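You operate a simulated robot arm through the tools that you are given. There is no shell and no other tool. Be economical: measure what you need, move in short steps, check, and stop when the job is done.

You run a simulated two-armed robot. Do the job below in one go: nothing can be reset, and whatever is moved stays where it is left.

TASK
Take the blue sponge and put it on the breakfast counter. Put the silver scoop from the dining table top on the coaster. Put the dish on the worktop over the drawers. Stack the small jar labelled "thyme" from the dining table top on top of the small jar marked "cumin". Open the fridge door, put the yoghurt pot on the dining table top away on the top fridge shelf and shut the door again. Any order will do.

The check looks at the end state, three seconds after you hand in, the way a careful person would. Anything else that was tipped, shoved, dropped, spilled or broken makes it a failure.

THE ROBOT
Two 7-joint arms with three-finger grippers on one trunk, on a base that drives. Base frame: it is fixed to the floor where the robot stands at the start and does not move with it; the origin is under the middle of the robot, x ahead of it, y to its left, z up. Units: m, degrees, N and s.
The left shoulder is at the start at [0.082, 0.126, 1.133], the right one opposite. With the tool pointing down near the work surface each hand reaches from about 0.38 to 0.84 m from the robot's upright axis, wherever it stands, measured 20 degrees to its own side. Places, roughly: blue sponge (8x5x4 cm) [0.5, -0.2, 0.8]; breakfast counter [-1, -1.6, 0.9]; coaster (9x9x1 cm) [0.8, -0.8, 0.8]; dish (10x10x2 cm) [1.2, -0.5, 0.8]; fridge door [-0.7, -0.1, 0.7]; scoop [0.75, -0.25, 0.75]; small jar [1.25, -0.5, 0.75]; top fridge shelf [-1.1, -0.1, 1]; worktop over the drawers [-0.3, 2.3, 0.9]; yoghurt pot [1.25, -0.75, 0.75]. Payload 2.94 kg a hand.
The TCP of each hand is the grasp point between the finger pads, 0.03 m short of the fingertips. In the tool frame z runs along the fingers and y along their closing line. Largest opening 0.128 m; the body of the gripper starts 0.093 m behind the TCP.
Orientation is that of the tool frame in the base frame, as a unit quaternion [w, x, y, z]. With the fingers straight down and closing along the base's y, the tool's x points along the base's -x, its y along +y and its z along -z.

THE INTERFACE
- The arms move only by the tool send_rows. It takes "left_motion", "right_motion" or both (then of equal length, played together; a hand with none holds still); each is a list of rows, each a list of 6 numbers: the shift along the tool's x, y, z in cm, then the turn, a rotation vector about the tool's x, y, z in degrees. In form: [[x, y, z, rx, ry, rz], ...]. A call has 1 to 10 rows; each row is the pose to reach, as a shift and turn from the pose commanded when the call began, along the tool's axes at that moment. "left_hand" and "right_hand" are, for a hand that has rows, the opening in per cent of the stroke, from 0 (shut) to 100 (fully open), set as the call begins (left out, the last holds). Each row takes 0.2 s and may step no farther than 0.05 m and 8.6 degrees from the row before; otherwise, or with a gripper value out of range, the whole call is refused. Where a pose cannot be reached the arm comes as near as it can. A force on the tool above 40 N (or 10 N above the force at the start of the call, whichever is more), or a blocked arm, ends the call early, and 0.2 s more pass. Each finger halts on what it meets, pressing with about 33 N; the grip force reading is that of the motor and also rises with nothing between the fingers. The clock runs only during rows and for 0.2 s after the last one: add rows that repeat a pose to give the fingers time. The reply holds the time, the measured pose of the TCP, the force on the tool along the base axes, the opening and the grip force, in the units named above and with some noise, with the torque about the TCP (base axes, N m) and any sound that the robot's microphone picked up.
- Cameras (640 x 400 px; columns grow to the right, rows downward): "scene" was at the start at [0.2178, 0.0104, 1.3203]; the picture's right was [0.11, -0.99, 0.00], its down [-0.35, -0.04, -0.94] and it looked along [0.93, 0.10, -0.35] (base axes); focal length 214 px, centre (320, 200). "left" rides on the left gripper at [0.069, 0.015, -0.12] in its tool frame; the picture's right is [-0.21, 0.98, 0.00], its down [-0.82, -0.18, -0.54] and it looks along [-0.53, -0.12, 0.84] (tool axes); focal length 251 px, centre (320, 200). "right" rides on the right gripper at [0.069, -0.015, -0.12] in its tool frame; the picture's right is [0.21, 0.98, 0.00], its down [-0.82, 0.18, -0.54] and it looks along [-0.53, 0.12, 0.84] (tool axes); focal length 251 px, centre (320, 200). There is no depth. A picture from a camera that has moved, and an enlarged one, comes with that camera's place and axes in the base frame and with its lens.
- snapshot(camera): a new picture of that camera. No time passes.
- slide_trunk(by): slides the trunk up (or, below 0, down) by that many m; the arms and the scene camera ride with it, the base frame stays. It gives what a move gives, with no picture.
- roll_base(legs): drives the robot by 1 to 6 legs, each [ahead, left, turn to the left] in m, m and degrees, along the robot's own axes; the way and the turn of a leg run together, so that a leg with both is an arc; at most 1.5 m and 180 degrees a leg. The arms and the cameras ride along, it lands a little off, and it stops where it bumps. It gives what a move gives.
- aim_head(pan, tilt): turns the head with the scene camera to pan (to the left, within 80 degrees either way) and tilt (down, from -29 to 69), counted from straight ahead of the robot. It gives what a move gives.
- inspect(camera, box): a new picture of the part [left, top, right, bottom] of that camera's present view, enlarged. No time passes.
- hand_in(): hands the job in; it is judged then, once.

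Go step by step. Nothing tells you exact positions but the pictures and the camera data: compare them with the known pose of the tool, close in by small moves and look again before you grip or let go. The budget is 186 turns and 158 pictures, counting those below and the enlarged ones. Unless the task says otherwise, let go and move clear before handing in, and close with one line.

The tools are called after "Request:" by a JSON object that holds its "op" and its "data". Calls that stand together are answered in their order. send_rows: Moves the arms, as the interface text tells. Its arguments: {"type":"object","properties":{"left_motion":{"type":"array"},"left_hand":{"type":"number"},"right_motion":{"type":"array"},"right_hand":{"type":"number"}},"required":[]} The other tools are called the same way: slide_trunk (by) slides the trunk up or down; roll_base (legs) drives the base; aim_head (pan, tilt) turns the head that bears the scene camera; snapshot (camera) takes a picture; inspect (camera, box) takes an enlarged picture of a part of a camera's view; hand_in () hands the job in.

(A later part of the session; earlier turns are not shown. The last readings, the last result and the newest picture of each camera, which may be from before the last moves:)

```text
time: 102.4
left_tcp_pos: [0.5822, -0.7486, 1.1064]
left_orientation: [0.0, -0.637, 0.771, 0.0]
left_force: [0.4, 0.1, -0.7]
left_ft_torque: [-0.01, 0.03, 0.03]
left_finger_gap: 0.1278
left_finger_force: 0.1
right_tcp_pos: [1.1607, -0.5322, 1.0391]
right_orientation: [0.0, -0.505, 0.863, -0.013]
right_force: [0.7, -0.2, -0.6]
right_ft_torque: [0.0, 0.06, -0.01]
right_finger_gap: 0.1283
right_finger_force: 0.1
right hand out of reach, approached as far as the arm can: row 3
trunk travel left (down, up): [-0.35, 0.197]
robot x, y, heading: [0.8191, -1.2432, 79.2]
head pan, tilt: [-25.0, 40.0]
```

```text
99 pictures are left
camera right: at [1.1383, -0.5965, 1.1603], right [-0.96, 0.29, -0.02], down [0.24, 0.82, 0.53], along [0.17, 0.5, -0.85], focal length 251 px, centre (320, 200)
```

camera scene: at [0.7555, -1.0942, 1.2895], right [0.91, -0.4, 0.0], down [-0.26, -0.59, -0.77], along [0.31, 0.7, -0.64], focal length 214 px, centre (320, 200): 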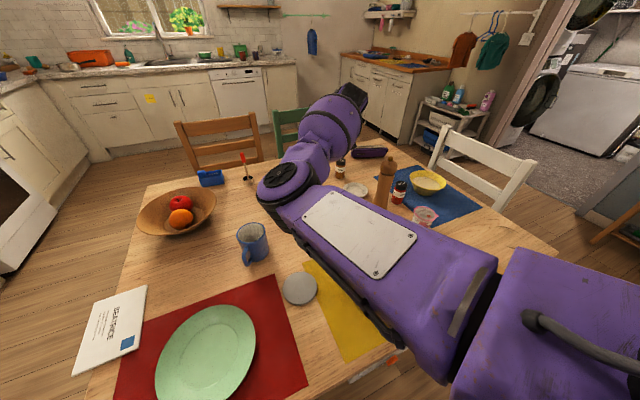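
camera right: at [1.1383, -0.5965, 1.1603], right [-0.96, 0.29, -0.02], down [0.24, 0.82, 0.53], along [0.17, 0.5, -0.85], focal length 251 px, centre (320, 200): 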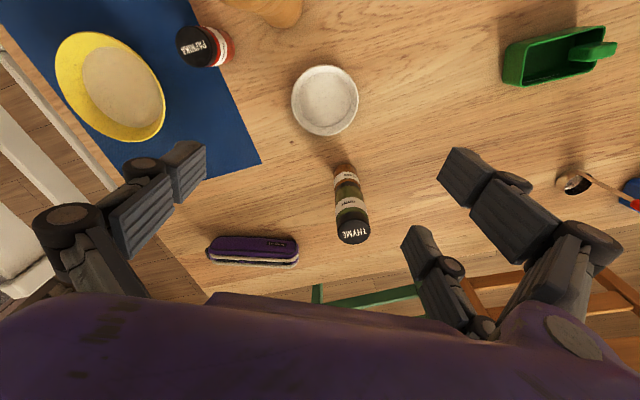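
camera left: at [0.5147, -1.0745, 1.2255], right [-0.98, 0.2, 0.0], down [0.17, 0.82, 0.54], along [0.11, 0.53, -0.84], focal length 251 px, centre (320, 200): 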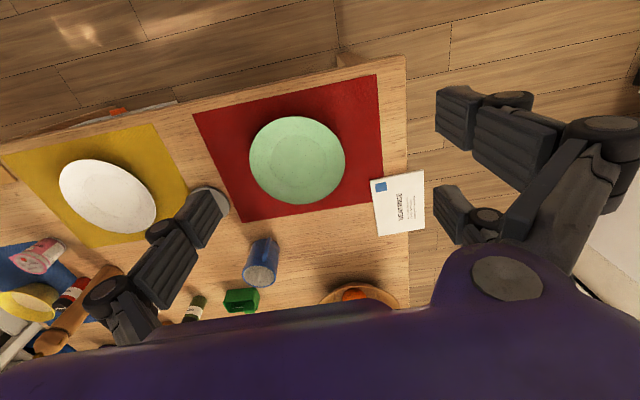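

Centred over the dish now. Descend to z≈0.87 and check the mill clearance.

Request:
{"op": "send_rows", "data": {"right_motion": [[0, 0, 4, 0, 0, 0], [0, 0, 8, 0, 0, 0], [0, 0, 12, 0, 0, 0], [0, 0, 15, 0, 0, 0], [0, 0, 17, 0, 0, 0]]}}

Request:
{"op": "snapshot", "data": {"camera": "right"}}

Request:
{"op": "aim_head", "data": {"pan": -10, "tilt": 45}}

Request:
{"op": "snapshot", "data": {"camera": "scene"}}

```text
time: 103.6
left_tcp_pos: [0.5818, -0.7483, 1.1053]
left_orientation: [0.0, -0.637, 0.771, 0.0]
left_force: [0.6, -0.5, 0.1]
left_ft_torque: [0.01, -0.03, 0.0]
left_finger_gap: 0.1278
left_finger_force: 0.0
right_tcp_pos: [1.1607, -0.5371, 0.8704]
right_orientation: [0.001, -0.505, 0.863, -0.011]
right_force: [0.7, 0.0, 0.6]
right_ft_torque: [-0.02, 0.05, -0.01]
right_finger_gap: 0.1277
right_finger_force: 0.0
trunk travel left (down, up): [-0.35, 0.197]
robot x, y, heading: [0.8214, -1.246, 79.1]
head pan, tilt: [-25.0, 40.0]
```

```text
98 pictures are left
camera right: at [1.1386, -0.6015, 0.9908], right [-0.96, 0.29, -0.02], down [0.24, 0.82, 0.53], along [0.17, 0.5, -0.85], focal length 251 px, centre (320, 200)
```

right: 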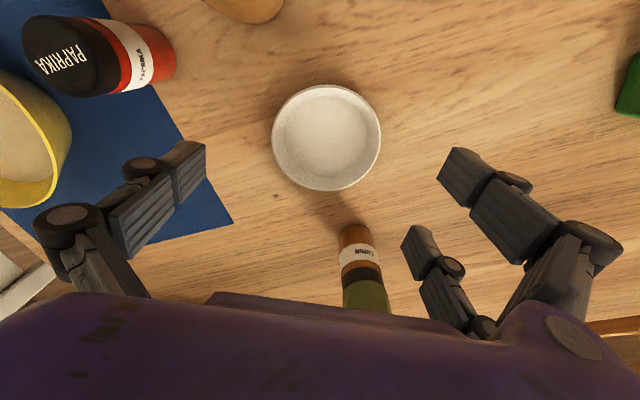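

```text
time: 104.4
left_tcp_pos: [0.5803, -0.7497, 1.1059]
left_orientation: [0.0, -0.637, 0.771, 0.0]
left_force: [0.7, 0.2, 0.2]
left_ft_torque: [0.02, 0.01, 0.0]
left_finger_gap: 0.1281
left_finger_force: 0.0
right_tcp_pos: [1.1605, -0.5362, 0.8698]
right_orientation: [0.001, -0.505, 0.863, -0.013]
right_force: [-0.3, 0.2, 0.4]
right_ft_torque: [-0.01, 0.0, -0.01]
right_finger_gap: 0.1281
right_finger_force: 0.0
trunk travel left (down, up): [-0.35, 0.197]
robot x, y, heading: [0.8195, -1.2455, 79.0]
head pan, tilt: [-10.0, 45.0]
```

```text
97 pictures are left
camera scene: at [0.8737, -1.0468, 1.2823], right [0.93, -0.36, 0.0], down [-0.25, -0.66, -0.71], along [0.25, 0.66, -0.71], focal length 214 px, centre (320, 200)
```

scene: 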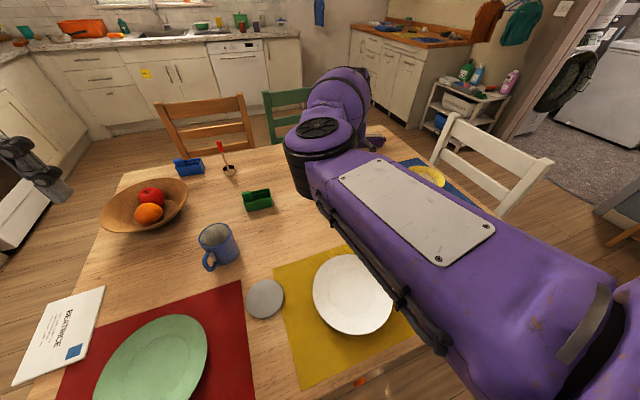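

The forearm passes close to the mill; I check this clearance with the left wrist camera before going lower.

Request:
{"op": "snapshot", "data": {"camera": "left"}}

```text
96 pictures are left
camera left: at [0.5537, -0.8134, 1.2256], right [-0.92, 0.39, 0.0], down [0.33, 0.77, 0.54], along [0.21, 0.5, -0.84], focal length 251 px, centre (320, 200)
```

left: 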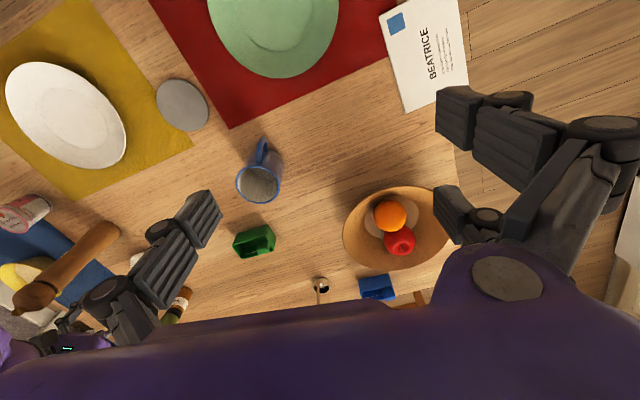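

Request:
{"op": "send_rows", "data": {"left_motion": [[0, 0, 0, 0, 0, 8], [0, 0, 0, 0, 0, 16], [0, 0, 0, 0, 0, 24], [0, 0, 0, 0, 0, 32], [0, 0, 0, 0, 0, 40]]}}

Request:
{"op": "send_rows", "data": {"left_motion": [[0, 0, 0, 0, -8, 0], [0, 0, 0, 0, -16, 0], [0, 0, 0, 0, -24, 0], [0, 0, 0, 0, -32, 0]]}}

Request:
{"op": "snapshot", "data": {"camera": "left"}}

```text
time: 105.6
left_tcp_pos: [0.5816, -0.7496, 1.1057]
left_orientation: [0.0, -0.335, 0.942, 0.0]
left_force: [0.3, 0.3, 0.4]
left_ft_torque: [0.02, -0.02, -0.02]
left_finger_gap: 0.128
left_finger_force: 0.1
right_tcp_pos: [1.1609, -0.5363, 0.8699]
right_orientation: [0.0, -0.505, 0.863, -0.013]
right_force: [0.2, -0.6, -0.3]
right_ft_torque: [-0.03, -0.03, -0.01]
right_finger_gap: 0.1277
right_finger_force: 0.1
trunk travel left (down, up): [-0.35, 0.197]
robot x, y, heading: [0.8195, -1.241, 78.8]
head pan, tilt: [-10.0, 45.0]
```

```text
time: 106.6
left_tcp_pos: [0.5834, -0.7501, 1.1071]
left_orientation: [0.259, -0.324, 0.905, 0.093]
left_force: [-1.0, -0.1, 0.5]
left_ft_torque: [-0.01, 0.03, 0.02]
left_finger_gap: 0.1281
left_finger_force: 0.1
left hand out of reach, approached as far as the arm can: row 4
right_tcp_pos: [1.1602, -0.5357, 0.87]
right_orientation: [0.0, -0.505, 0.863, -0.013]
right_force: [-0.3, -0.4, -1.1]
right_ft_torque: [0.01, -0.01, 0.01]
right_finger_gap: 0.1278
right_finger_force: 0.0
trunk travel left (down, up): [-0.35, 0.197]
robot x, y, heading: [0.8165, -1.2442, 79.1]
head pan, tilt: [-10.0, 45.0]
```

```text
95 pictures are left
camera left: at [0.4803, -0.8161, 1.1716], right [-0.48, 0.87, 0.11], down [0.43, 0.12, 0.89], along [0.76, 0.48, -0.43], focal length 251 px, centre (320, 200)
```

left: 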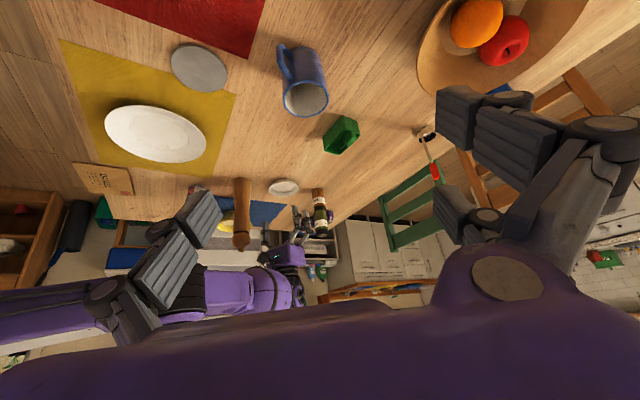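

Request:
{"op": "inspect", "data": {"camera": "left", "box": [180, 160, 360, 320]}}

```text
2.50 times, centred on (270, 240) of left
camera zoom: at [0.4803, -0.8161, 1.1716], right [-0.48, 0.87, 0.11], down [0.43, 0.12, 0.89], along [0.76, 0.48, -0.43], focal length 629 px, centre (445, 100)
```

zoom: 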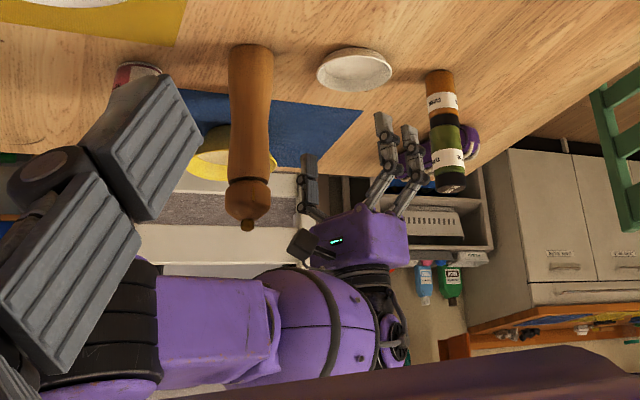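

The forearm would come within a few mm of the mill with a centred grasp. Instead I grip the dish by its far-left rim, which keeps hand and forearm well away: shift 5 cm along the closing line.

Request:
{"op": "send_rows", "data": {"right_motion": [[0, 2.5, 0, 0, 0, 0], [-0.1, 5.05, 0, 0, 0, 0], [-0.1, 5.05, 2, 0, 0, 0], [-0.1, 5.05, 4, 0, 0, 0]], "right_hand": 60}}

Request:
{"op": "snapshot", "data": {"camera": "right"}}

Request:
{"op": "inspect", "data": {"camera": "left", "box": [180, 160, 360, 320]}}

```text
time: 107.6
left_tcp_pos: [0.5837, -0.7506, 1.1078]
left_orientation: [0.26, -0.324, 0.905, 0.092]
left_force: [0.4, 0.3, 0.0]
left_ft_torque: [-0.03, 0.0, 0.0]
left_finger_gap: 0.1281
left_finger_force: 0.1
right_tcp_pos: [1.1464, -0.5285, 0.8698]
right_orientation: [0.001, -0.505, 0.863, -0.013]
right_force: [0.0, 0.2, 0.3]
right_ft_torque: [0.01, 0.02, -0.04]
right_finger_gap: 0.0767
right_finger_force: 0.1
right hand out of reach, approached as far as the arm can: row 1, 2, 3, 4
trunk travel left (down, up): [-0.35, 0.197]
robot x, y, heading: [0.818, -1.2439, 79.1]
head pan, tilt: [-10.0, 45.0]
```

```text
93 pictures are left
camera right: at [1.1239, -0.5934, 0.9912], right [-0.96, 0.29, -0.02], down [0.24, 0.82, 0.53], along [0.17, 0.5, -0.85], focal length 251 px, centre (320, 200)
```

right: 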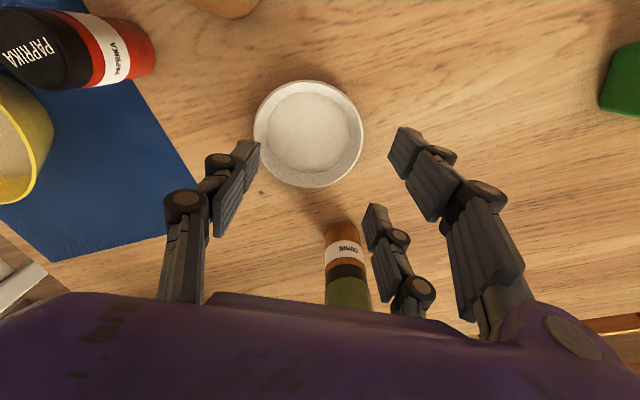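

```text
2.50 times, centred on (270, 240) of left
camera zoom: at [0.4808, -0.816, 1.1719], right [-0.48, 0.87, 0.11], down [0.43, 0.12, 0.89], along [0.76, 0.48, -0.43], focal length 629 px, centre (445, 100)
```

zoom: 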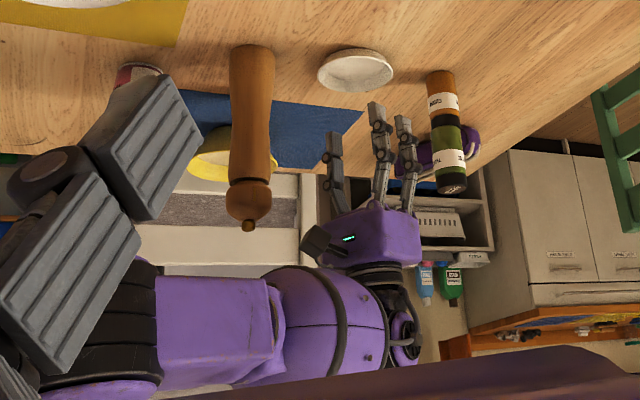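

The wrist limit blocks that; I turn the hand 12° back to the left and grip the rim's left side instead.

Request:
{"op": "send_rows", "data": {"right_motion": [[0.3, 1, 0, 0, 0, -6], [0.6, 2.2, 0, 0, 0, -12], [0.8, 3.3, 0, 0, 0, -12]]}}

Request:
{"op": "snapshot", "data": {"camera": "right"}}

```text
time: 108.4
left_tcp_pos: [0.582, -0.7503, 1.1071]
left_orientation: [0.26, -0.323, 0.906, 0.091]
left_force: [-1.0, -0.5, -0.8]
left_ft_torque: [0.01, -0.01, 0.01]
left_finger_gap: 0.128
left_finger_force: 0.1
right_tcp_pos: [1.1142, -0.5187, 0.8698]
right_orientation: [-0.001, -0.593, 0.805, -0.013]
right_force: [-0.4, 0.8, 0.1]
right_ft_torque: [0.03, 0.02, 0.02]
right_finger_gap: 0.0767
right_finger_force: 0.1
trunk travel left (down, up): [-0.35, 0.197]
robot x, y, heading: [0.8224, -1.2474, 79.3]
head pan, tilt: [-10.0, 45.0]
```

```text
91 pictures are left
camera right: at [1.1055, -0.5864, 0.9907], right [-1.0, 0.08, -0.02], down [0.06, 0.85, 0.52], along [0.06, 0.52, -0.85], focal length 251 px, centre (320, 200)
```

right: 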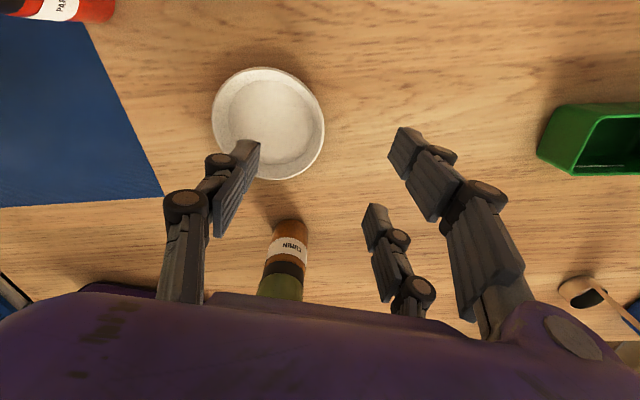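

Good: the rim will lie between the fingers. I lower to just above the table.

Request:
{"op": "send_rows", "data": {"right_motion": [[0, 0.2, 3, 0, 0, 0], [0, 0.2, 5.5, 0, 0, 0], [0, 0.2, 7, 0, 0, 0], [0, 0.2, 7.8, 0, 0, 0]]}}

Request:
{"op": "snapshot", "data": {"camera": "right"}}

Request:
{"op": "inspect", "data": {"camera": "left", "box": [180, 160, 360, 320]}}

```text
time: 109.4
left_tcp_pos: [0.5842, -0.7508, 1.1065]
left_orientation: [0.26, -0.323, 0.905, 0.092]
left_force: [0.0, 0.3, -0.5]
left_ft_torque: [0.0, 0.0, -0.01]
left_finger_gap: 0.1277
left_finger_force: 0.1
right_tcp_pos: [1.1134, -0.5199, 0.791]
right_orientation: [0.0, -0.593, 0.805, -0.012]
right_force: [0.1, 0.2, -0.7]
right_ft_torque: [0.0, -0.02, -0.04]
right_finger_gap: 0.0768
right_finger_force: 0.0
trunk travel left (down, up): [-0.35, 0.197]
robot x, y, heading: [0.8185, -1.2441, 78.9]
head pan, tilt: [-10.0, 45.0]
```

```text
90 pictures are left
camera right: at [1.1053, -0.5875, 0.9125], right [-1.0, 0.08, -0.02], down [0.06, 0.85, 0.52], along [0.06, 0.52, -0.85], focal length 251 px, centre (320, 200)
```

right: 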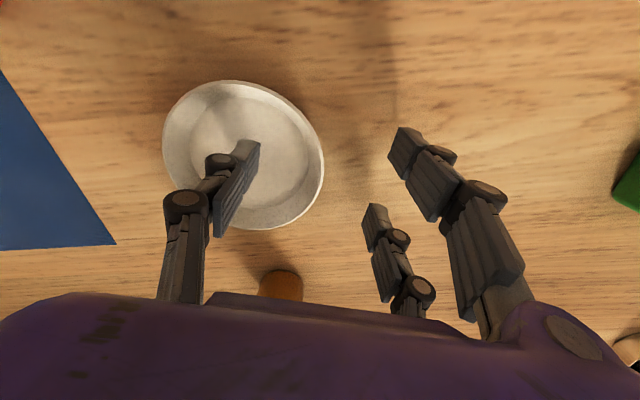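

```text
2.50 times, centred on (270, 240) of left
camera zoom: at [0.4807, -0.8159, 1.1718], right [-0.48, 0.87, 0.11], down [0.43, 0.12, 0.89], along [0.76, 0.48, -0.43], focal length 629 px, centre (445, 100)
```

zoom: 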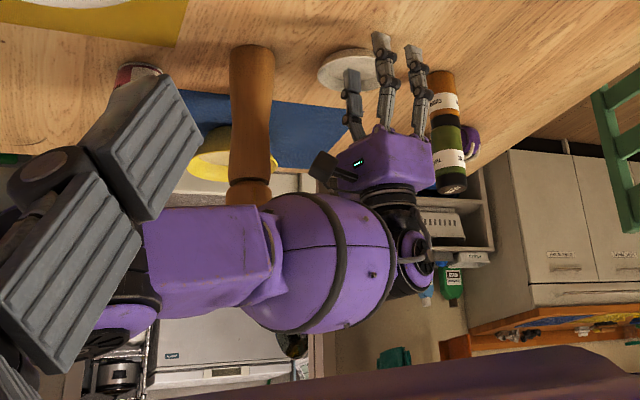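

The mill is untouched. Close on the rim.

Request:
{"op": "send_rows", "data": {"right_motion": [[0, 0, 0.3, 0, 0, 0], [0, 0, 0.3, 0, 0, 0], [0, 0, 0.3, 0, 0, 0], [0, 0, 0.3, 0, 0, 0], [0, 0, 0.3, 0, 0, 0]], "right_hand": 0}}

Request:
{"op": "snapshot", "data": {"camera": "right"}}

```text
time: 110.6
left_tcp_pos: [0.5835, -0.7516, 1.1073]
left_orientation: [0.259, -0.324, 0.905, 0.093]
left_force: [0.2, 0.3, -0.8]
left_ft_torque: [0.06, -0.01, 0.0]
left_finger_gap: 0.128
left_finger_force: 0.0
right_tcp_pos: [1.1147, -0.5207, 0.789]
right_orientation: [0.0, -0.593, 0.805, -0.014]
right_force: [0.6, 0.5, 3.1]
right_ft_torque: [-0.16, -0.2, 0.1]
right_finger_gap: 0.0064
right_finger_force: 32.3
trunk travel left (down, up): [-0.35, 0.197]
robot x, y, heading: [0.8221, -1.2445, 79.3]
head pan, tilt: [-10.0, 45.0]
```

```text
88 pictures are left
camera right: at [1.1056, -0.5878, 0.9101], right [-1.0, 0.09, -0.02], down [0.06, 0.85, 0.52], along [0.06, 0.52, -0.85], focal length 251 px, centre (320, 200)
```

right: 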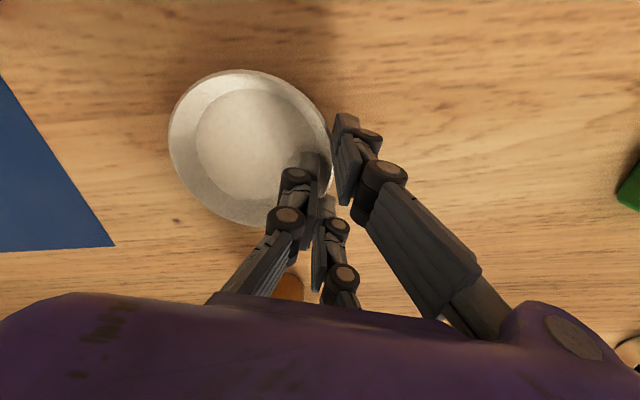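

Rim is pinched (6 mm). Lift straight up.

Request:
{"op": "send_rows", "data": {"right_motion": [[0, 0, -2, 0, 0, 0], [0, 0, -5, 0, 0, 0], [0, 0, -9, 0, 0, 0], [0, 0, -13, 0, 0, 0], [0, 0, -17, 0, 0, 0], [0, 0, -21, 0, 0, 0], [0, 0, -25, 0, 0, 0]]}}

Request:
{"op": "snapshot", "data": {"camera": "right"}}

Request:
{"op": "snapshot", "data": {"camera": "left"}}

```text
time: 112.2
left_tcp_pos: [0.5839, -0.7525, 1.1079]
left_orientation: [0.259, -0.324, 0.905, 0.093]
left_force: [0.4, -0.8, 0.2]
left_ft_torque: [0.0, 0.02, 0.03]
left_finger_gap: 0.1281
left_finger_force: 0.0
right_tcp_pos: [1.109, -0.515, 1.0359]
right_orientation: [-0.001, -0.593, 0.805, -0.012]
right_force: [-0.1, 0.3, -1.6]
right_ft_torque: [0.02, 0.04, 0.01]
right_finger_gap: 0.006
right_finger_force: 30.5
trunk travel left (down, up): [-0.35, 0.197]
robot x, y, heading: [0.8188, -1.2445, 79.2]
head pan, tilt: [-10.0, 45.0]
```

```text
87 pictures are left
camera right: at [1.1011, -0.5833, 1.1588], right [-1.0, 0.09, -0.02], down [0.06, 0.85, 0.52], along [0.06, 0.52, -0.85], focal length 251 px, centre (320, 200)
```

right: 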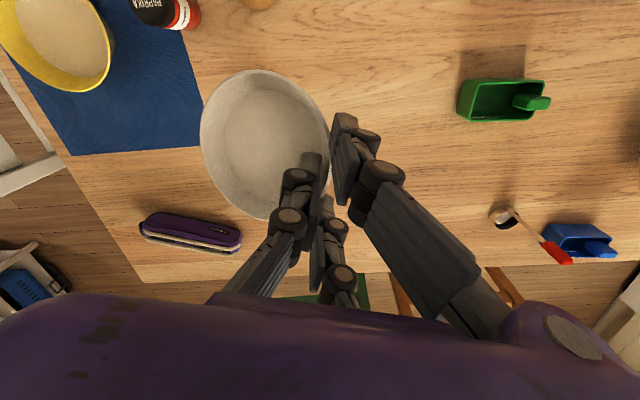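

```text
86 pictures are left
camera left: at [0.4806, -0.8167, 1.1721], right [-0.48, 0.87, 0.11], down [0.43, 0.12, 0.89], along [0.76, 0.48, -0.43], focal length 251 px, centre (320, 200)
```

left: 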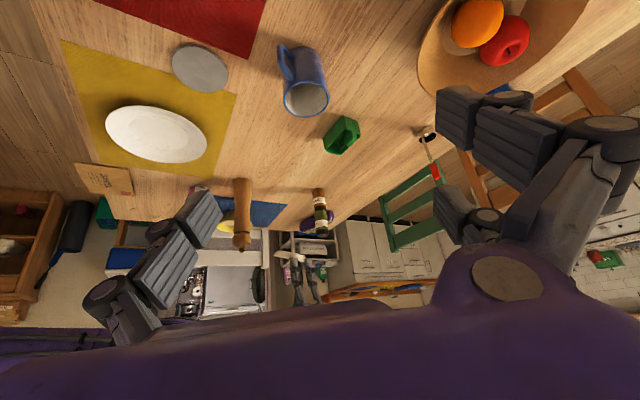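

Dish is held securely. I raise and retract it, and bring the left hand back to vertical.

Request:
{"op": "send_rows", "data": {"right_motion": [[0, 0, -3, 0, 0, 0], [1, 0, -6, 0, 0, 0], [4, -0.5, -7, 0, 0, 0], [8, -1, -7, 0, 0, 0], [12, -1.5, -7, 0, 0, 0], [16, -2, -7, 0, 0, 0], [20, -2.5, -7, 0, 0, 0], [23, -3, -7, 0, 0, 0]], "left_motion": [[0, 0, 0, 0, 4, 0], [0, 0, 0, 0, 8, 0], [0, 0, 0, 0, 12, 0], [0, 0, 0, 0, 16, 0], [0, 0, 0, 0, 20, 0], [0, 0, 0, 0, 24, 0], [0, 0, 0, 0, 28, 0], [0, 0, 0, 0, 32, 0]]}}

Request:
{"op": "send_rows", "data": {"left_motion": [[0, 0, 0, 0, 0, -8], [0, 0, 0, 0, 0, -16], [0, 0, 0, 0, 0, -24], [0, 0, 0, 0, 0, -32], [0, 0, 0, 0, 0, -38]]}}

Request:
{"op": "snapshot", "data": {"camera": "right"}}

```text
time: 114.0
left_tcp_pos: [0.5853, -0.751, 1.1065]
left_orientation: [0.012, -0.334, 0.943, 0.003]
left_force: [0.7, 0.2, 0.0]
left_ft_torque: [0.0, 0.01, -0.01]
left_finger_gap: 0.1278
left_finger_force: 0.0
right_tcp_pos: [1.1379, -0.7416, 1.1224]
right_orientation: [-0.01, -0.527, 0.85, 0.013]
right_force: [0.4, 0.5, -1.6]
right_ft_torque: [-0.04, 0.03, 0.0]
right_finger_gap: 0.0062
right_finger_force: 30.5
trunk travel left (down, up): [-0.35, 0.197]
robot x, y, heading: [0.8201, -1.2452, 79.3]
head pan, tilt: [-10.0, 45.0]
stopped in row 8 (right hand): the arm was blocked; the commanded pose is now the measured one
```

```text
time: 115.2
left_tcp_pos: [0.585, -0.751, 1.1079]
left_orientation: [0.012, -0.624, 0.782, -0.001]
left_force: [-0.3, 0.0, 0.5]
left_ft_torque: [-0.04, -0.02, 0.0]
left_finger_gap: 0.128
left_finger_force: 0.0
right_tcp_pos: [1.1377, -0.7424, 1.1234]
right_orientation: [-0.009, -0.527, 0.85, 0.013]
right_force: [-0.5, 0.0, -1.4]
right_ft_torque: [0.01, 0.02, -0.01]
right_finger_gap: 0.0061
right_finger_force: 30.9
trunk travel left (down, up): [-0.35, 0.197]
robot x, y, heading: [0.8198, -1.2446, 79.3]
head pan, tilt: [-10.0, 45.0]
```

```text
85 pictures are left
camera right: at [1.1238, -0.8128, 1.2424], right [-0.97, 0.24, 0.03], down [0.22, 0.81, 0.55], along [0.11, 0.54, -0.84], focal length 251 px, centre (320, 200)
```

right: 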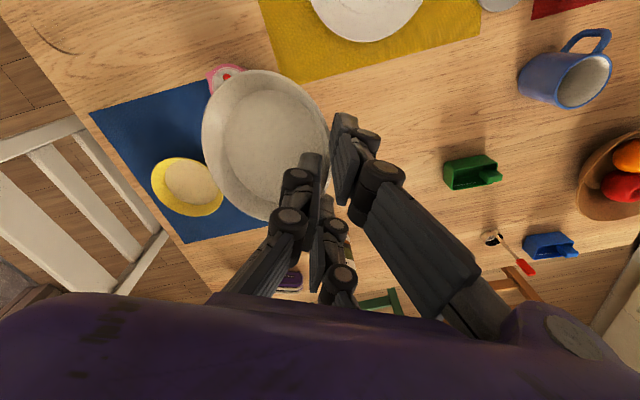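

The right arm got blocked (likely its elbow against the body/head). I look.

Request:
{"op": "snapshot", "data": {"camera": "scene"}}

```text
84 pictures are left
camera scene: at [0.8812, -1.0465, 1.2883], right [0.9, -0.43, 0.0], down [-0.28, -0.59, -0.76], along [0.33, 0.68, -0.65], focal length 214 px, centre (320, 200)
```

scene: 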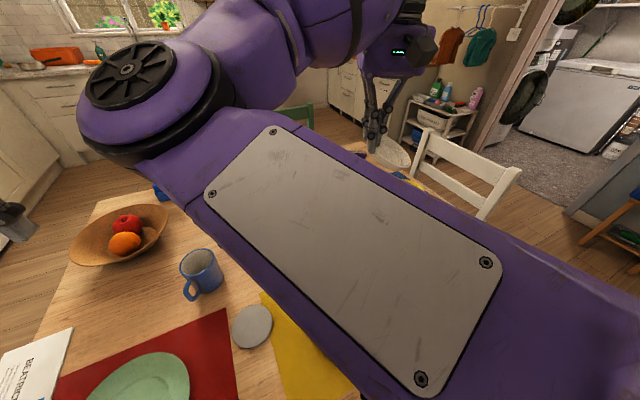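

The elbow presses near the head. I untwist the wrist and move the hand outward to the right to relieve it.

Request:
{"op": "send_rows", "data": {"right_motion": [[-1, -2.5, 0, 0, 0, -4], [-1, -5, 0, 0, 0, -8], [-1, -7.5, 0, 0, 0, -12], [-1, -10, 0, 0, 0, -15]]}}

Request:
{"op": "snapshot", "data": {"camera": "scene"}}

```text
time: 116.2
left_tcp_pos: [0.5851, -0.7516, 1.1075]
left_orientation: [0.012, -0.623, 0.782, 0.0]
left_force: [0.3, 0.2, -0.1]
left_ft_torque: [0.0, 0.01, 0.0]
left_finger_gap: 0.1279
left_finger_force: 0.1
right_tcp_pos: [1.2303, -0.777, 1.1189]
right_orientation: [-0.007, -0.636, 0.772, 0.014]
right_force: [0.4, 0.2, -0.3]
right_ft_torque: [0.02, 0.11, 0.05]
right_finger_gap: 0.0059
right_finger_force: 30.7
trunk travel left (down, up): [-0.35, 0.197]
robot x, y, heading: [0.8229, -1.2433, 78.9]
head pan, tilt: [-10.0, 45.0]
```

```text
83 pictures are left
camera scene: at [0.8752, -1.0469, 1.2825], right [0.93, -0.36, 0.0], down [-0.25, -0.66, -0.71], along [0.26, 0.66, -0.71], focal length 214 px, centre (320, 200)
```

scene: 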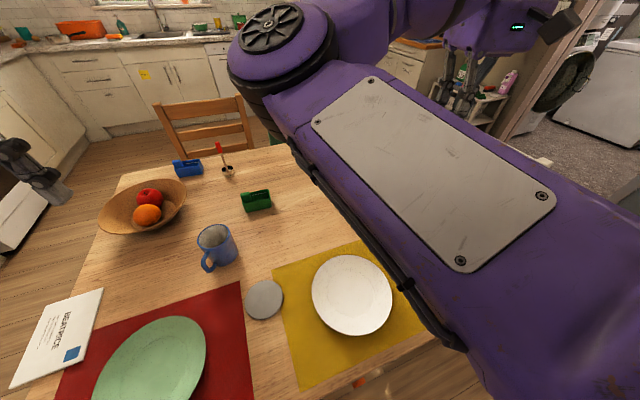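

Freed. Now I back up, straighten to heading 90° and strafe right so that the yoghurt pot is in front of the left hand.

Request:
{"op": "roll_base", "data": {"legs": [[-0.12, 0, 0], [0, 0, 11], [0, -0.62, 0]]}}

Request:
{"op": "aim_head", "data": {"pan": 20, "tilt": 50}}

Request:
{"op": "snapshot", "data": {"camera": "scene"}}

Request:
{"op": "snapshot", "data": {"camera": "left"}}

```text
time: 123.7
left_tcp_pos: [1.0939, -0.9208, 1.1073]
left_orientation: [0.013, -0.697, 0.717, 0.002]
left_force: [0.1, 0.1, -0.3]
left_ft_torque: [-0.04, -0.03, 0.03]
left_finger_gap: 0.1278
left_finger_force: 0.1
right_tcp_pos: [1.7307, -0.8179, 1.1191]
right_orientation: [0.008, 0.71, -0.704, -0.013]
right_force: [-0.4, -0.7, -2.0]
right_ft_torque: [0.0, 0.05, 0.01]
right_finger_gap: 0.006
right_finger_force: 30.5
trunk travel left (down, up): [-0.35, 0.197]
robot x, y, heading: [1.4226, -1.3582, 90.8]
head pan, tilt: [-10.0, 45.0]
```

```text
time: 124.7
left_tcp_pos: [1.095, -0.9214, 1.1069]
left_orientation: [0.011, -0.698, 0.716, 0.001]
left_force: [-0.7, -0.4, -0.7]
left_ft_torque: [-0.01, 0.04, 0.01]
left_finger_gap: 0.1281
left_finger_force: 0.0
right_tcp_pos: [1.731, -0.8197, 1.118]
right_orientation: [0.009, 0.709, -0.705, -0.012]
right_force: [0.4, -0.8, -0.6]
right_ft_torque: [0.0, 0.05, 0.02]
right_finger_gap: 0.0059
right_finger_force: 30.3
trunk travel left (down, up): [-0.35, 0.197]
robot x, y, heading: [1.4253, -1.3565, 90.6]
head pan, tilt: [20.0, 50.0]
```

```text
82 pictures are left
camera scene: at [1.436, -1.1545, 1.2813], right [0.99, -0.16, 0.0], down [-0.11, -0.71, -0.7], along [0.11, 0.69, -0.72], focal length 214 px, centre (320, 200)
```

scene: 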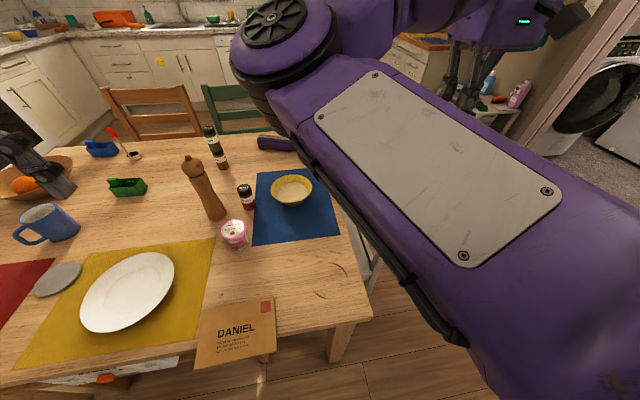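

```text
81 pictures are left
camera left: at [1.0761, -0.9912, 1.2246], right [-0.97, 0.24, -0.01], down [0.19, 0.81, 0.56], along [0.14, 0.54, -0.83], focal length 251 px, centre (320, 200)
```

left: 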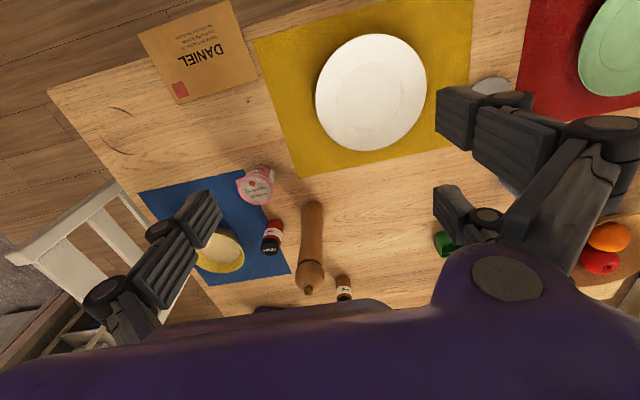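

The yoghurt pot is at about (1.258, -0.78), lid ~7 cm wide. I move the left hand above it.

Request:
{"op": "send_rows", "data": {"left_motion": [[-2.9, -3.2, 0, 0, 0, 0], [-5.8, -6.4, 0, 0, 0, 0], [-8.7, -9.6, 0, 0, 0, 0], [-11.6, -12.8, 0, 0, 0, 0], [-14.5, -15.9, 1, 0, 0, 0], [-14.5, -15.9, 5, 0, 0, 0], [-14.5, -15.9, 9, 0, 0, 0], [-14.5, -15.9, 13, 0, 0, 0], [-14.5, -15.9, 16, 0, 0, 0]], "left_hand": 100}}

Request:
{"op": "snapshot", "data": {"camera": "left"}}

Request:
{"op": "inspect", "data": {"camera": "scene", "box": [130, 120, 330, 270]}}

```text
time: 126.7
left_tcp_pos: [1.2597, -0.7772, 0.9521]
left_orientation: [0.012, -0.697, 0.717, 0.001]
left_force: [-0.1, 0.1, -0.7]
left_ft_torque: [-0.01, 0.01, 0.0]
left_finger_gap: 0.1282
left_finger_force: 0.1
right_tcp_pos: [1.7302, -0.8176, 1.1192]
right_orientation: [0.008, 0.709, -0.705, -0.012]
right_force: [-0.2, -0.2, 0.1]
right_ft_torque: [0.0, 0.03, 0.01]
right_finger_gap: 0.006
right_finger_force: 30.3
trunk travel left (down, up): [-0.35, 0.197]
robot x, y, heading: [1.4197, -1.3604, 90.8]
head pan, tilt: [20.0, 50.0]
```

```text
80 pictures are left
camera left: at [1.242, -0.8467, 1.0688], right [-0.97, 0.24, -0.01], down [0.19, 0.81, 0.56], along [0.14, 0.54, -0.83], focal length 251 px, centre (320, 200)
```

left: 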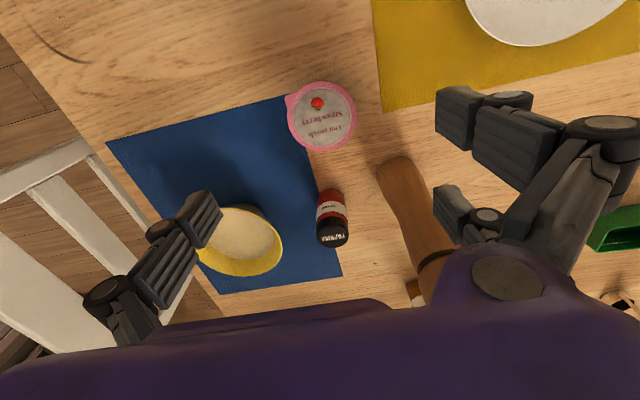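

```text
2.67 times, centred on (230, 195) of scene
camera zoom: at [1.4358, -1.1543, 1.2814], right [0.99, -0.16, 0.0], down [-0.11, -0.71, -0.7], along [0.11, 0.69, -0.71], focal length 572 px, centre (560, 213)
```

zoom: 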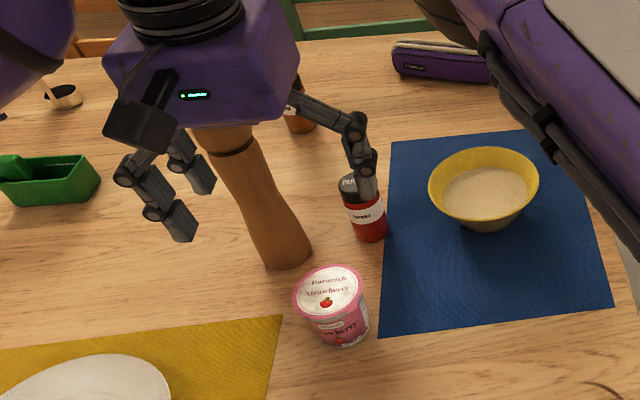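

Aligned over the pot. Descend and look before closing.

Request:
{"op": "send_rows", "data": {"left_motion": [[0.2, 0.1, 4, 0, 0, 0], [0.3, 0.1, 8, 0, 0, 0], [0.3, 0.1, 12, 0, 0, 0], [0.3, 0.1, 14.5, 0, 0, 0], [0.3, 0.1, 16, 0, 0, 0]]}}

Request:
{"op": "snapshot", "data": {"camera": "left"}}

```text
time: 127.8
left_tcp_pos: [1.2613, -0.7774, 0.7904]
left_orientation: [0.012, -0.698, 0.716, 0.0]
left_force: [-0.3, -0.3, 1.1]
left_ft_torque: [0.01, -0.01, 0.03]
left_finger_gap: 0.1281
left_finger_force: 0.1
right_tcp_pos: [1.7309, -0.8179, 1.1187]
right_orientation: [0.008, 0.71, -0.704, -0.013]
right_force: [-0.4, -0.4, -0.2]
right_ft_torque: [-0.04, 0.04, -0.01]
right_finger_gap: 0.0061
right_finger_force: 30.4
trunk travel left (down, up): [-0.35, 0.197]
robot x, y, heading: [1.4193, -1.3575, 90.5]
head pan, tilt: [20.0, 50.0]
```

```text
78 pictures are left
camera left: at [1.2428, -0.8473, 0.9093], right [-0.97, 0.24, -0.01], down [0.19, 0.81, 0.56], along [0.14, 0.54, -0.83], focal length 251 px, centre (320, 200)
```

left: 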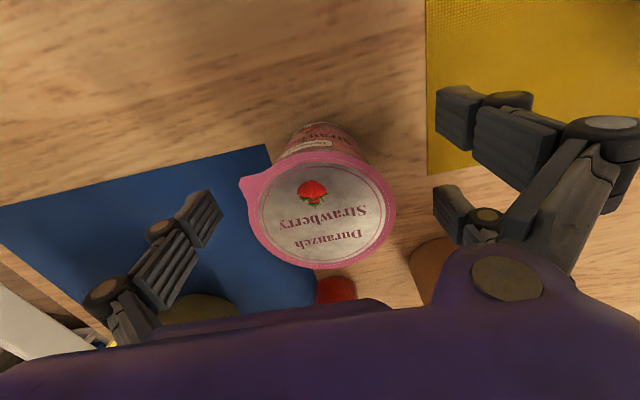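

Pot is centred. Close gently and check.

Request:
{"op": "send_rows", "data": {"left_motion": [[0.2, 0, 0, 0, 0, 0], [0.2, 0, 0, 0, 0, 0], [0.2, 0, 0, 0, 0, 0], [0.2, 0, 0, 0, 0, 0], [0.2, 0, -2, 0, 0, 0], [0.2, 0, -6, 0, 0, 0], [0.2, 0, -11, 0, 0, 0], [0.2, 0, -16, 0, 0, 0], [0.2, 0, -21, 0, 0, 0], [0.2, 0, -26, 0, 0, 0]], "left_hand": 0}}

Request:
{"op": "snapshot", "data": {"camera": "left"}}

Request:
{"op": "snapshot", "data": {"camera": "scene"}}

```text
time: 130.1
left_tcp_pos: [1.2575, -0.7837, 1.052]
left_orientation: [0.011, -0.697, 0.717, 0.001]
left_force: [0.1, 1.4, -2.0]
left_ft_torque: [0.01, 0.02, 0.01]
left_finger_gap: 0.0606
left_finger_force: 32.6
right_tcp_pos: [1.7307, -0.8187, 1.1195]
right_orientation: [0.008, 0.71, -0.704, -0.014]
right_force: [-0.2, 0.2, -1.7]
right_ft_torque: [0.0, 0.09, 0.01]
right_finger_gap: 0.0059
right_finger_force: 30.7
trunk travel left (down, up): [-0.35, 0.197]
robot x, y, heading: [1.422, -1.3591, 90.6]
head pan, tilt: [20.0, 50.0]
```

```text
77 pictures are left
camera left: at [1.2394, -0.8544, 1.1698], right [-0.97, 0.24, -0.01], down [0.19, 0.81, 0.56], along [0.14, 0.54, -0.83], focal length 251 px, centre (320, 200)
```

left: 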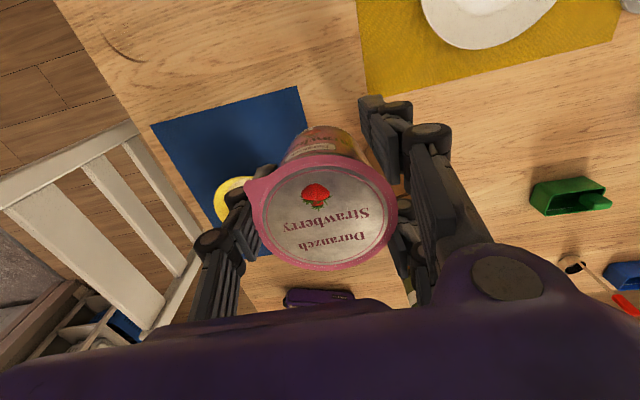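

```text
76 pictures are left
camera scene: at [1.4365, -1.1548, 1.2816], right [0.99, -0.16, 0.0], down [-0.11, -0.7, -0.7], along [0.11, 0.69, -0.71], focal length 214 px, centre (320, 200)
```

scene: 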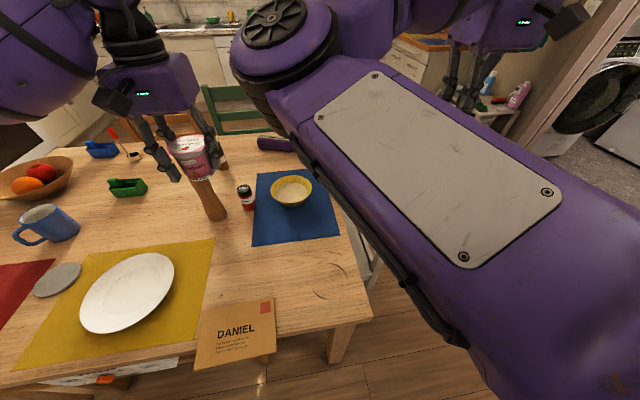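

Yoghurt is held. I retract the left hand and drive left along the table to the corridor, then look ahead.

Request:
{"op": "send_rows", "data": {"left_motion": [[0, 0, -4, 0, 0, 0], [2.8, 3.4, -6, 0, 0, 0], [5.6, 6.8, -6, 0, 0, 0], [8.4, 10.2, -6, 0, 0, 0], [11.2, 13.6, -6, 0, 0, 0], [13.6, 16.7, -6, 0, 0, 0]]}}

Request:
{"op": "roll_base", "data": {"legs": [[-0.04, 0.8, 0], [0, 0.77, 0]]}}

Request:
{"op": "aim_head", "data": {"pan": 35, "tilt": 20}}

Request:
{"op": "snapshot", "data": {"camera": "scene"}}

Request:
{"op": "snapshot", "data": {"camera": "right"}}

```text
time: 131.4
left_tcp_pos: [1.0859, -0.9198, 1.1093]
left_orientation: [0.012, -0.697, 0.717, 0.002]
left_force: [-0.1, -0.1, -0.6]
left_ft_torque: [0.05, -0.01, 0.01]
left_finger_gap: 0.0605
left_finger_force: 32.7
right_tcp_pos: [1.7311, -0.8216, 1.12]
right_orientation: [0.007, 0.709, -0.705, -0.014]
right_force: [0.5, -0.7, -0.6]
right_ft_torque: [0.05, 0.03, -0.01]
right_finger_gap: 0.006
right_finger_force: 30.4
trunk travel left (down, up): [-0.35, 0.197]
robot x, y, heading: [1.4198, -1.3581, 90.6]
head pan, tilt: [20.0, 50.0]
```

```text
time: 145.7
left_tcp_pos: [-0.4929, -0.9769, 1.1059]
left_orientation: [0.012, -0.698, 0.716, 0.002]
left_force: [0.0, -0.4, -1.6]
left_ft_torque: [0.01, -0.01, -0.01]
left_finger_gap: 0.06
left_finger_force: 33.5
right_tcp_pos: [0.1539, -0.8775, 1.1191]
right_orientation: [0.008, 0.71, -0.704, -0.012]
right_force: [-0.6, 0.2, -1.0]
right_ft_torque: [0.0, 0.04, 0.03]
right_finger_gap: 0.0058
right_finger_force: 30.3
trunk travel left (down, up): [-0.35, 0.197]
robot x, y, heading: [-0.1542, -1.4185, 90.8]
head pan, tilt: [20.0, 50.0]
```

```text
time: 146.7
left_tcp_pos: [-0.492, -0.9774, 1.1052]
left_orientation: [0.011, -0.698, 0.716, 0.0]
left_force: [0.4, 0.5, -1.6]
left_ft_torque: [-0.02, 0.02, 0.03]
left_finger_gap: 0.0598
left_finger_force: 33.4
right_tcp_pos: [0.1529, -0.8773, 1.1189]
right_orientation: [0.008, 0.709, -0.705, -0.013]
right_force: [0.3, -0.6, -0.7]
right_ft_torque: [0.01, 0.04, -0.05]
right_finger_gap: 0.006
right_finger_force: 30.3
trunk travel left (down, up): [-0.35, 0.197]
robot x, y, heading: [-0.155, -1.4169, 90.4]
head pan, tilt: [35.0, 20.0]
```

```text
75 pictures are left
camera scene: at [-0.209, -1.2176, 1.3209], right [0.81, 0.58, 0.0], down [0.2, -0.28, -0.94], along [-0.55, 0.76, -0.34], focal length 214 px, centre (320, 200)
```

scene: 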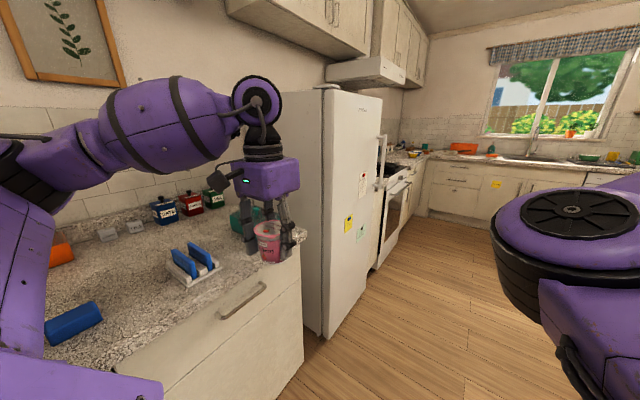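

```text
74 pictures are left
camera right: at [0.172, -0.9473, 1.2383], right [-0.97, -0.22, 0.03], down [-0.17, 0.82, 0.55], along [-0.14, 0.53, -0.83], focal length 251 px, centre (320, 200)
```

right: 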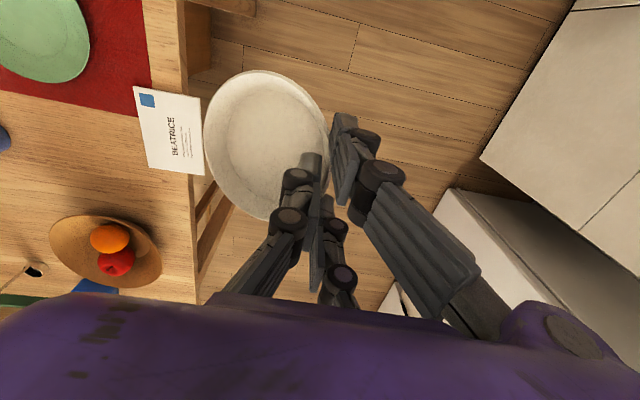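

I see the fridge with its handle on the far (+y) edge of the door. First the dish: I drive up the corridor to the worktop.

Request:
{"op": "roll_base", "data": {"legs": [[1.3, -0.05, 0], [1.2, 0, 0]]}}

Request:
{"op": "aim_head", "data": {"pan": 10, "tilt": 30}}

Request:
{"op": "snapshot", "data": {"camera": "scene"}}

```text
time: 152.7
left_tcp_pos: [-0.4533, 0.277, 1.1074]
left_orientation: [0.009, -0.699, 0.715, 0.002]
left_force: [0.1, 0.0, -1.0]
left_ft_torque: [0.03, -0.04, -0.02]
left_finger_gap: 0.0596
left_finger_force: 33.1
right_tcp_pos: [0.1918, 0.3781, 1.1202]
right_orientation: [0.008, 0.71, -0.704, -0.013]
right_force: [0.3, 0.5, -1.1]
right_ft_torque: [-0.04, 0.01, 0.03]
right_finger_gap: 0.0061
right_finger_force: 30.4
trunk travel left (down, up): [-0.35, 0.197]
robot x, y, heading: [-0.117, -0.1604, 90.7]
head pan, tilt: [35.0, 20.0]
stopped in leg 1: the robot was blocked; the commanded pose is now the measured one
```

```text
time: 153.6
left_tcp_pos: [-0.4538, 0.2769, 1.1074]
left_orientation: [0.009, -0.698, 0.716, 0.002]
left_force: [0.5, 0.0, -1.6]
left_ft_torque: [0.03, 0.01, 0.02]
left_finger_gap: 0.0595
left_finger_force: 33.6
right_tcp_pos: [0.1915, 0.3763, 1.1206]
right_orientation: [0.008, 0.709, -0.705, -0.013]
right_force: [-0.7, -0.6, -1.3]
right_ft_torque: [0.01, 0.04, 0.03]
right_finger_gap: 0.0059
right_finger_force: 30.6
trunk travel left (down, up): [-0.35, 0.197]
robot x, y, heading: [-0.1176, -0.1584, 90.6]
head pan, tilt: [10.0, 30.0]
```

```text
73 pictures are left
camera scene: at [-0.1315, 0.0488, 1.3059], right [0.98, 0.18, 0.0], down [0.09, -0.49, -0.87], along [-0.16, 0.85, -0.5], focal length 214 px, centre (320, 200)
```

scene: 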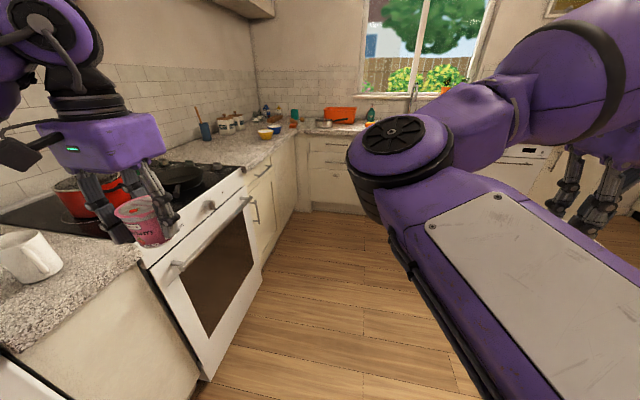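

Something blocked the robot just short of the end of the leg. I look to the left at the fridge and to the right.

Request:
{"op": "aim_head", "data": {"pan": 78, "tilt": 30}}

Request:
{"op": "snapshot", "data": {"camera": "scene"}}

Request:
{"op": "snapshot", "data": {"camera": "left"}}

Request:
{"op": "snapshot", "data": {"camera": "right"}}

```text
time: 154.9
left_tcp_pos: [-0.4541, 0.277, 1.1087]
left_orientation: [0.01, -0.698, 0.716, 0.003]
left_force: [0.1, -0.2, -2.2]
left_ft_torque: [-0.04, -0.03, -0.01]
left_finger_gap: 0.0594
left_finger_force: 33.0
right_tcp_pos: [0.192, 0.3758, 1.1205]
right_orientation: [0.007, 0.71, -0.704, -0.014]
right_force: [0.0, 0.2, -1.7]
right_ft_torque: [0.01, 0.05, 0.04]
right_finger_gap: 0.0061
right_finger_force: 31.1
trunk travel left (down, up): [-0.35, 0.197]
robot x, y, heading: [-0.1151, -0.155, 90.5]
head pan, tilt: [78.0, 30.0]
```

```text
72 pictures are left
camera scene: at [-0.2035, -0.0223, 1.3057], right [0.2, 0.98, 0.0], down [0.49, -0.1, -0.87], along [-0.85, 0.17, -0.5], focal length 214 px, centre (320, 200)
```

scene: 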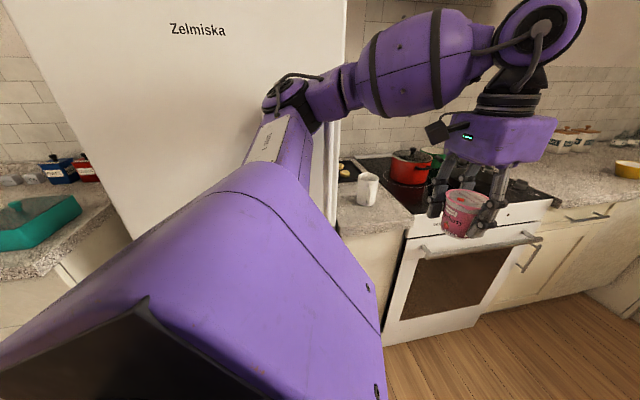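

```text
71 pictures are left
camera left: at [-0.4709, 0.2067, 1.2258], right [-0.97, 0.24, -0.01], down [0.19, 0.81, 0.56], along [0.14, 0.54, -0.83], focal length 251 px, centre (320, 200)
```

left: 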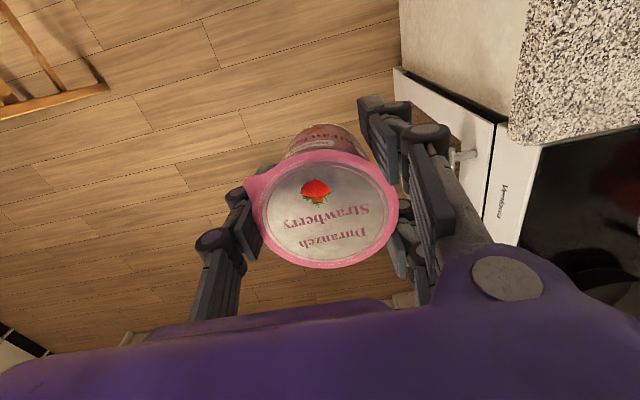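

```text
70 pictures are left
camera right: at [0.2122, 0.3062, 1.2397], right [-0.97, -0.22, 0.03], down [-0.17, 0.82, 0.55], along [-0.15, 0.54, -0.83], focal length 251 px, centre (320, 200)
```

right: 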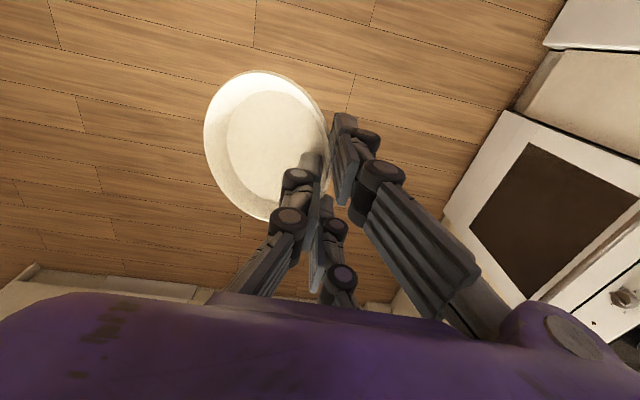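

The left elbow caught the fridge handle. I back off, shift right by 0.14 m and pass with more clearance.

Request:
{"op": "roll_base", "data": {"legs": [[-0.1, 0, 0], [0, -0.14, 0], [0.5, 0, 0]]}}

Request:
{"op": "snapshot", "data": {"camera": "scene"}}

```text
time: 160.1
left_tcp_pos: [-0.3189, 0.6835, 1.1052]
left_orientation: [0.009, -0.698, 0.716, 0.0]
left_force: [0.2, 0.5, -1.7]
left_ft_torque: [-0.03, 0.03, -0.03]
left_finger_gap: 0.0593
left_finger_force: 32.6
right_tcp_pos: [0.3268, 0.7835, 1.1189]
right_orientation: [0.009, 0.71, -0.704, -0.013]
right_force: [1.2, -0.8, -1.5]
right_ft_torque: [-0.01, 0.06, 0.0]
right_finger_gap: 0.0062
right_finger_force: 30.5
trunk travel left (down, up): [-0.35, 0.197]
robot x, y, heading: [0.0193, 0.2435, 90.6]
head pan, tilt: [78.0, 30.0]
```

```text
69 pictures are left
camera scene: at [-0.0694, 0.3864, 1.3049], right [0.2, 0.98, 0.0], down [0.49, -0.1, -0.87], along [-0.85, 0.17, -0.5], focal length 214 px, centre (320, 200)
```

scene: 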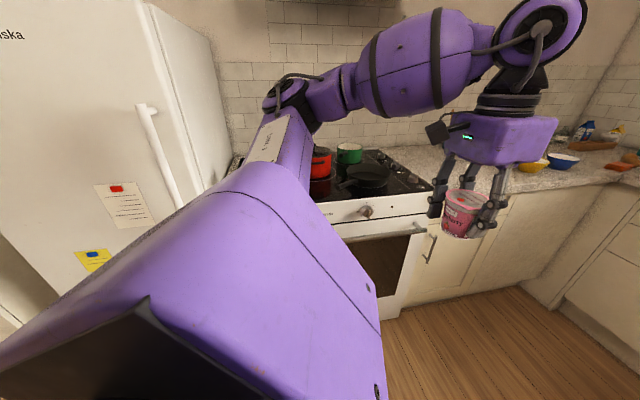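

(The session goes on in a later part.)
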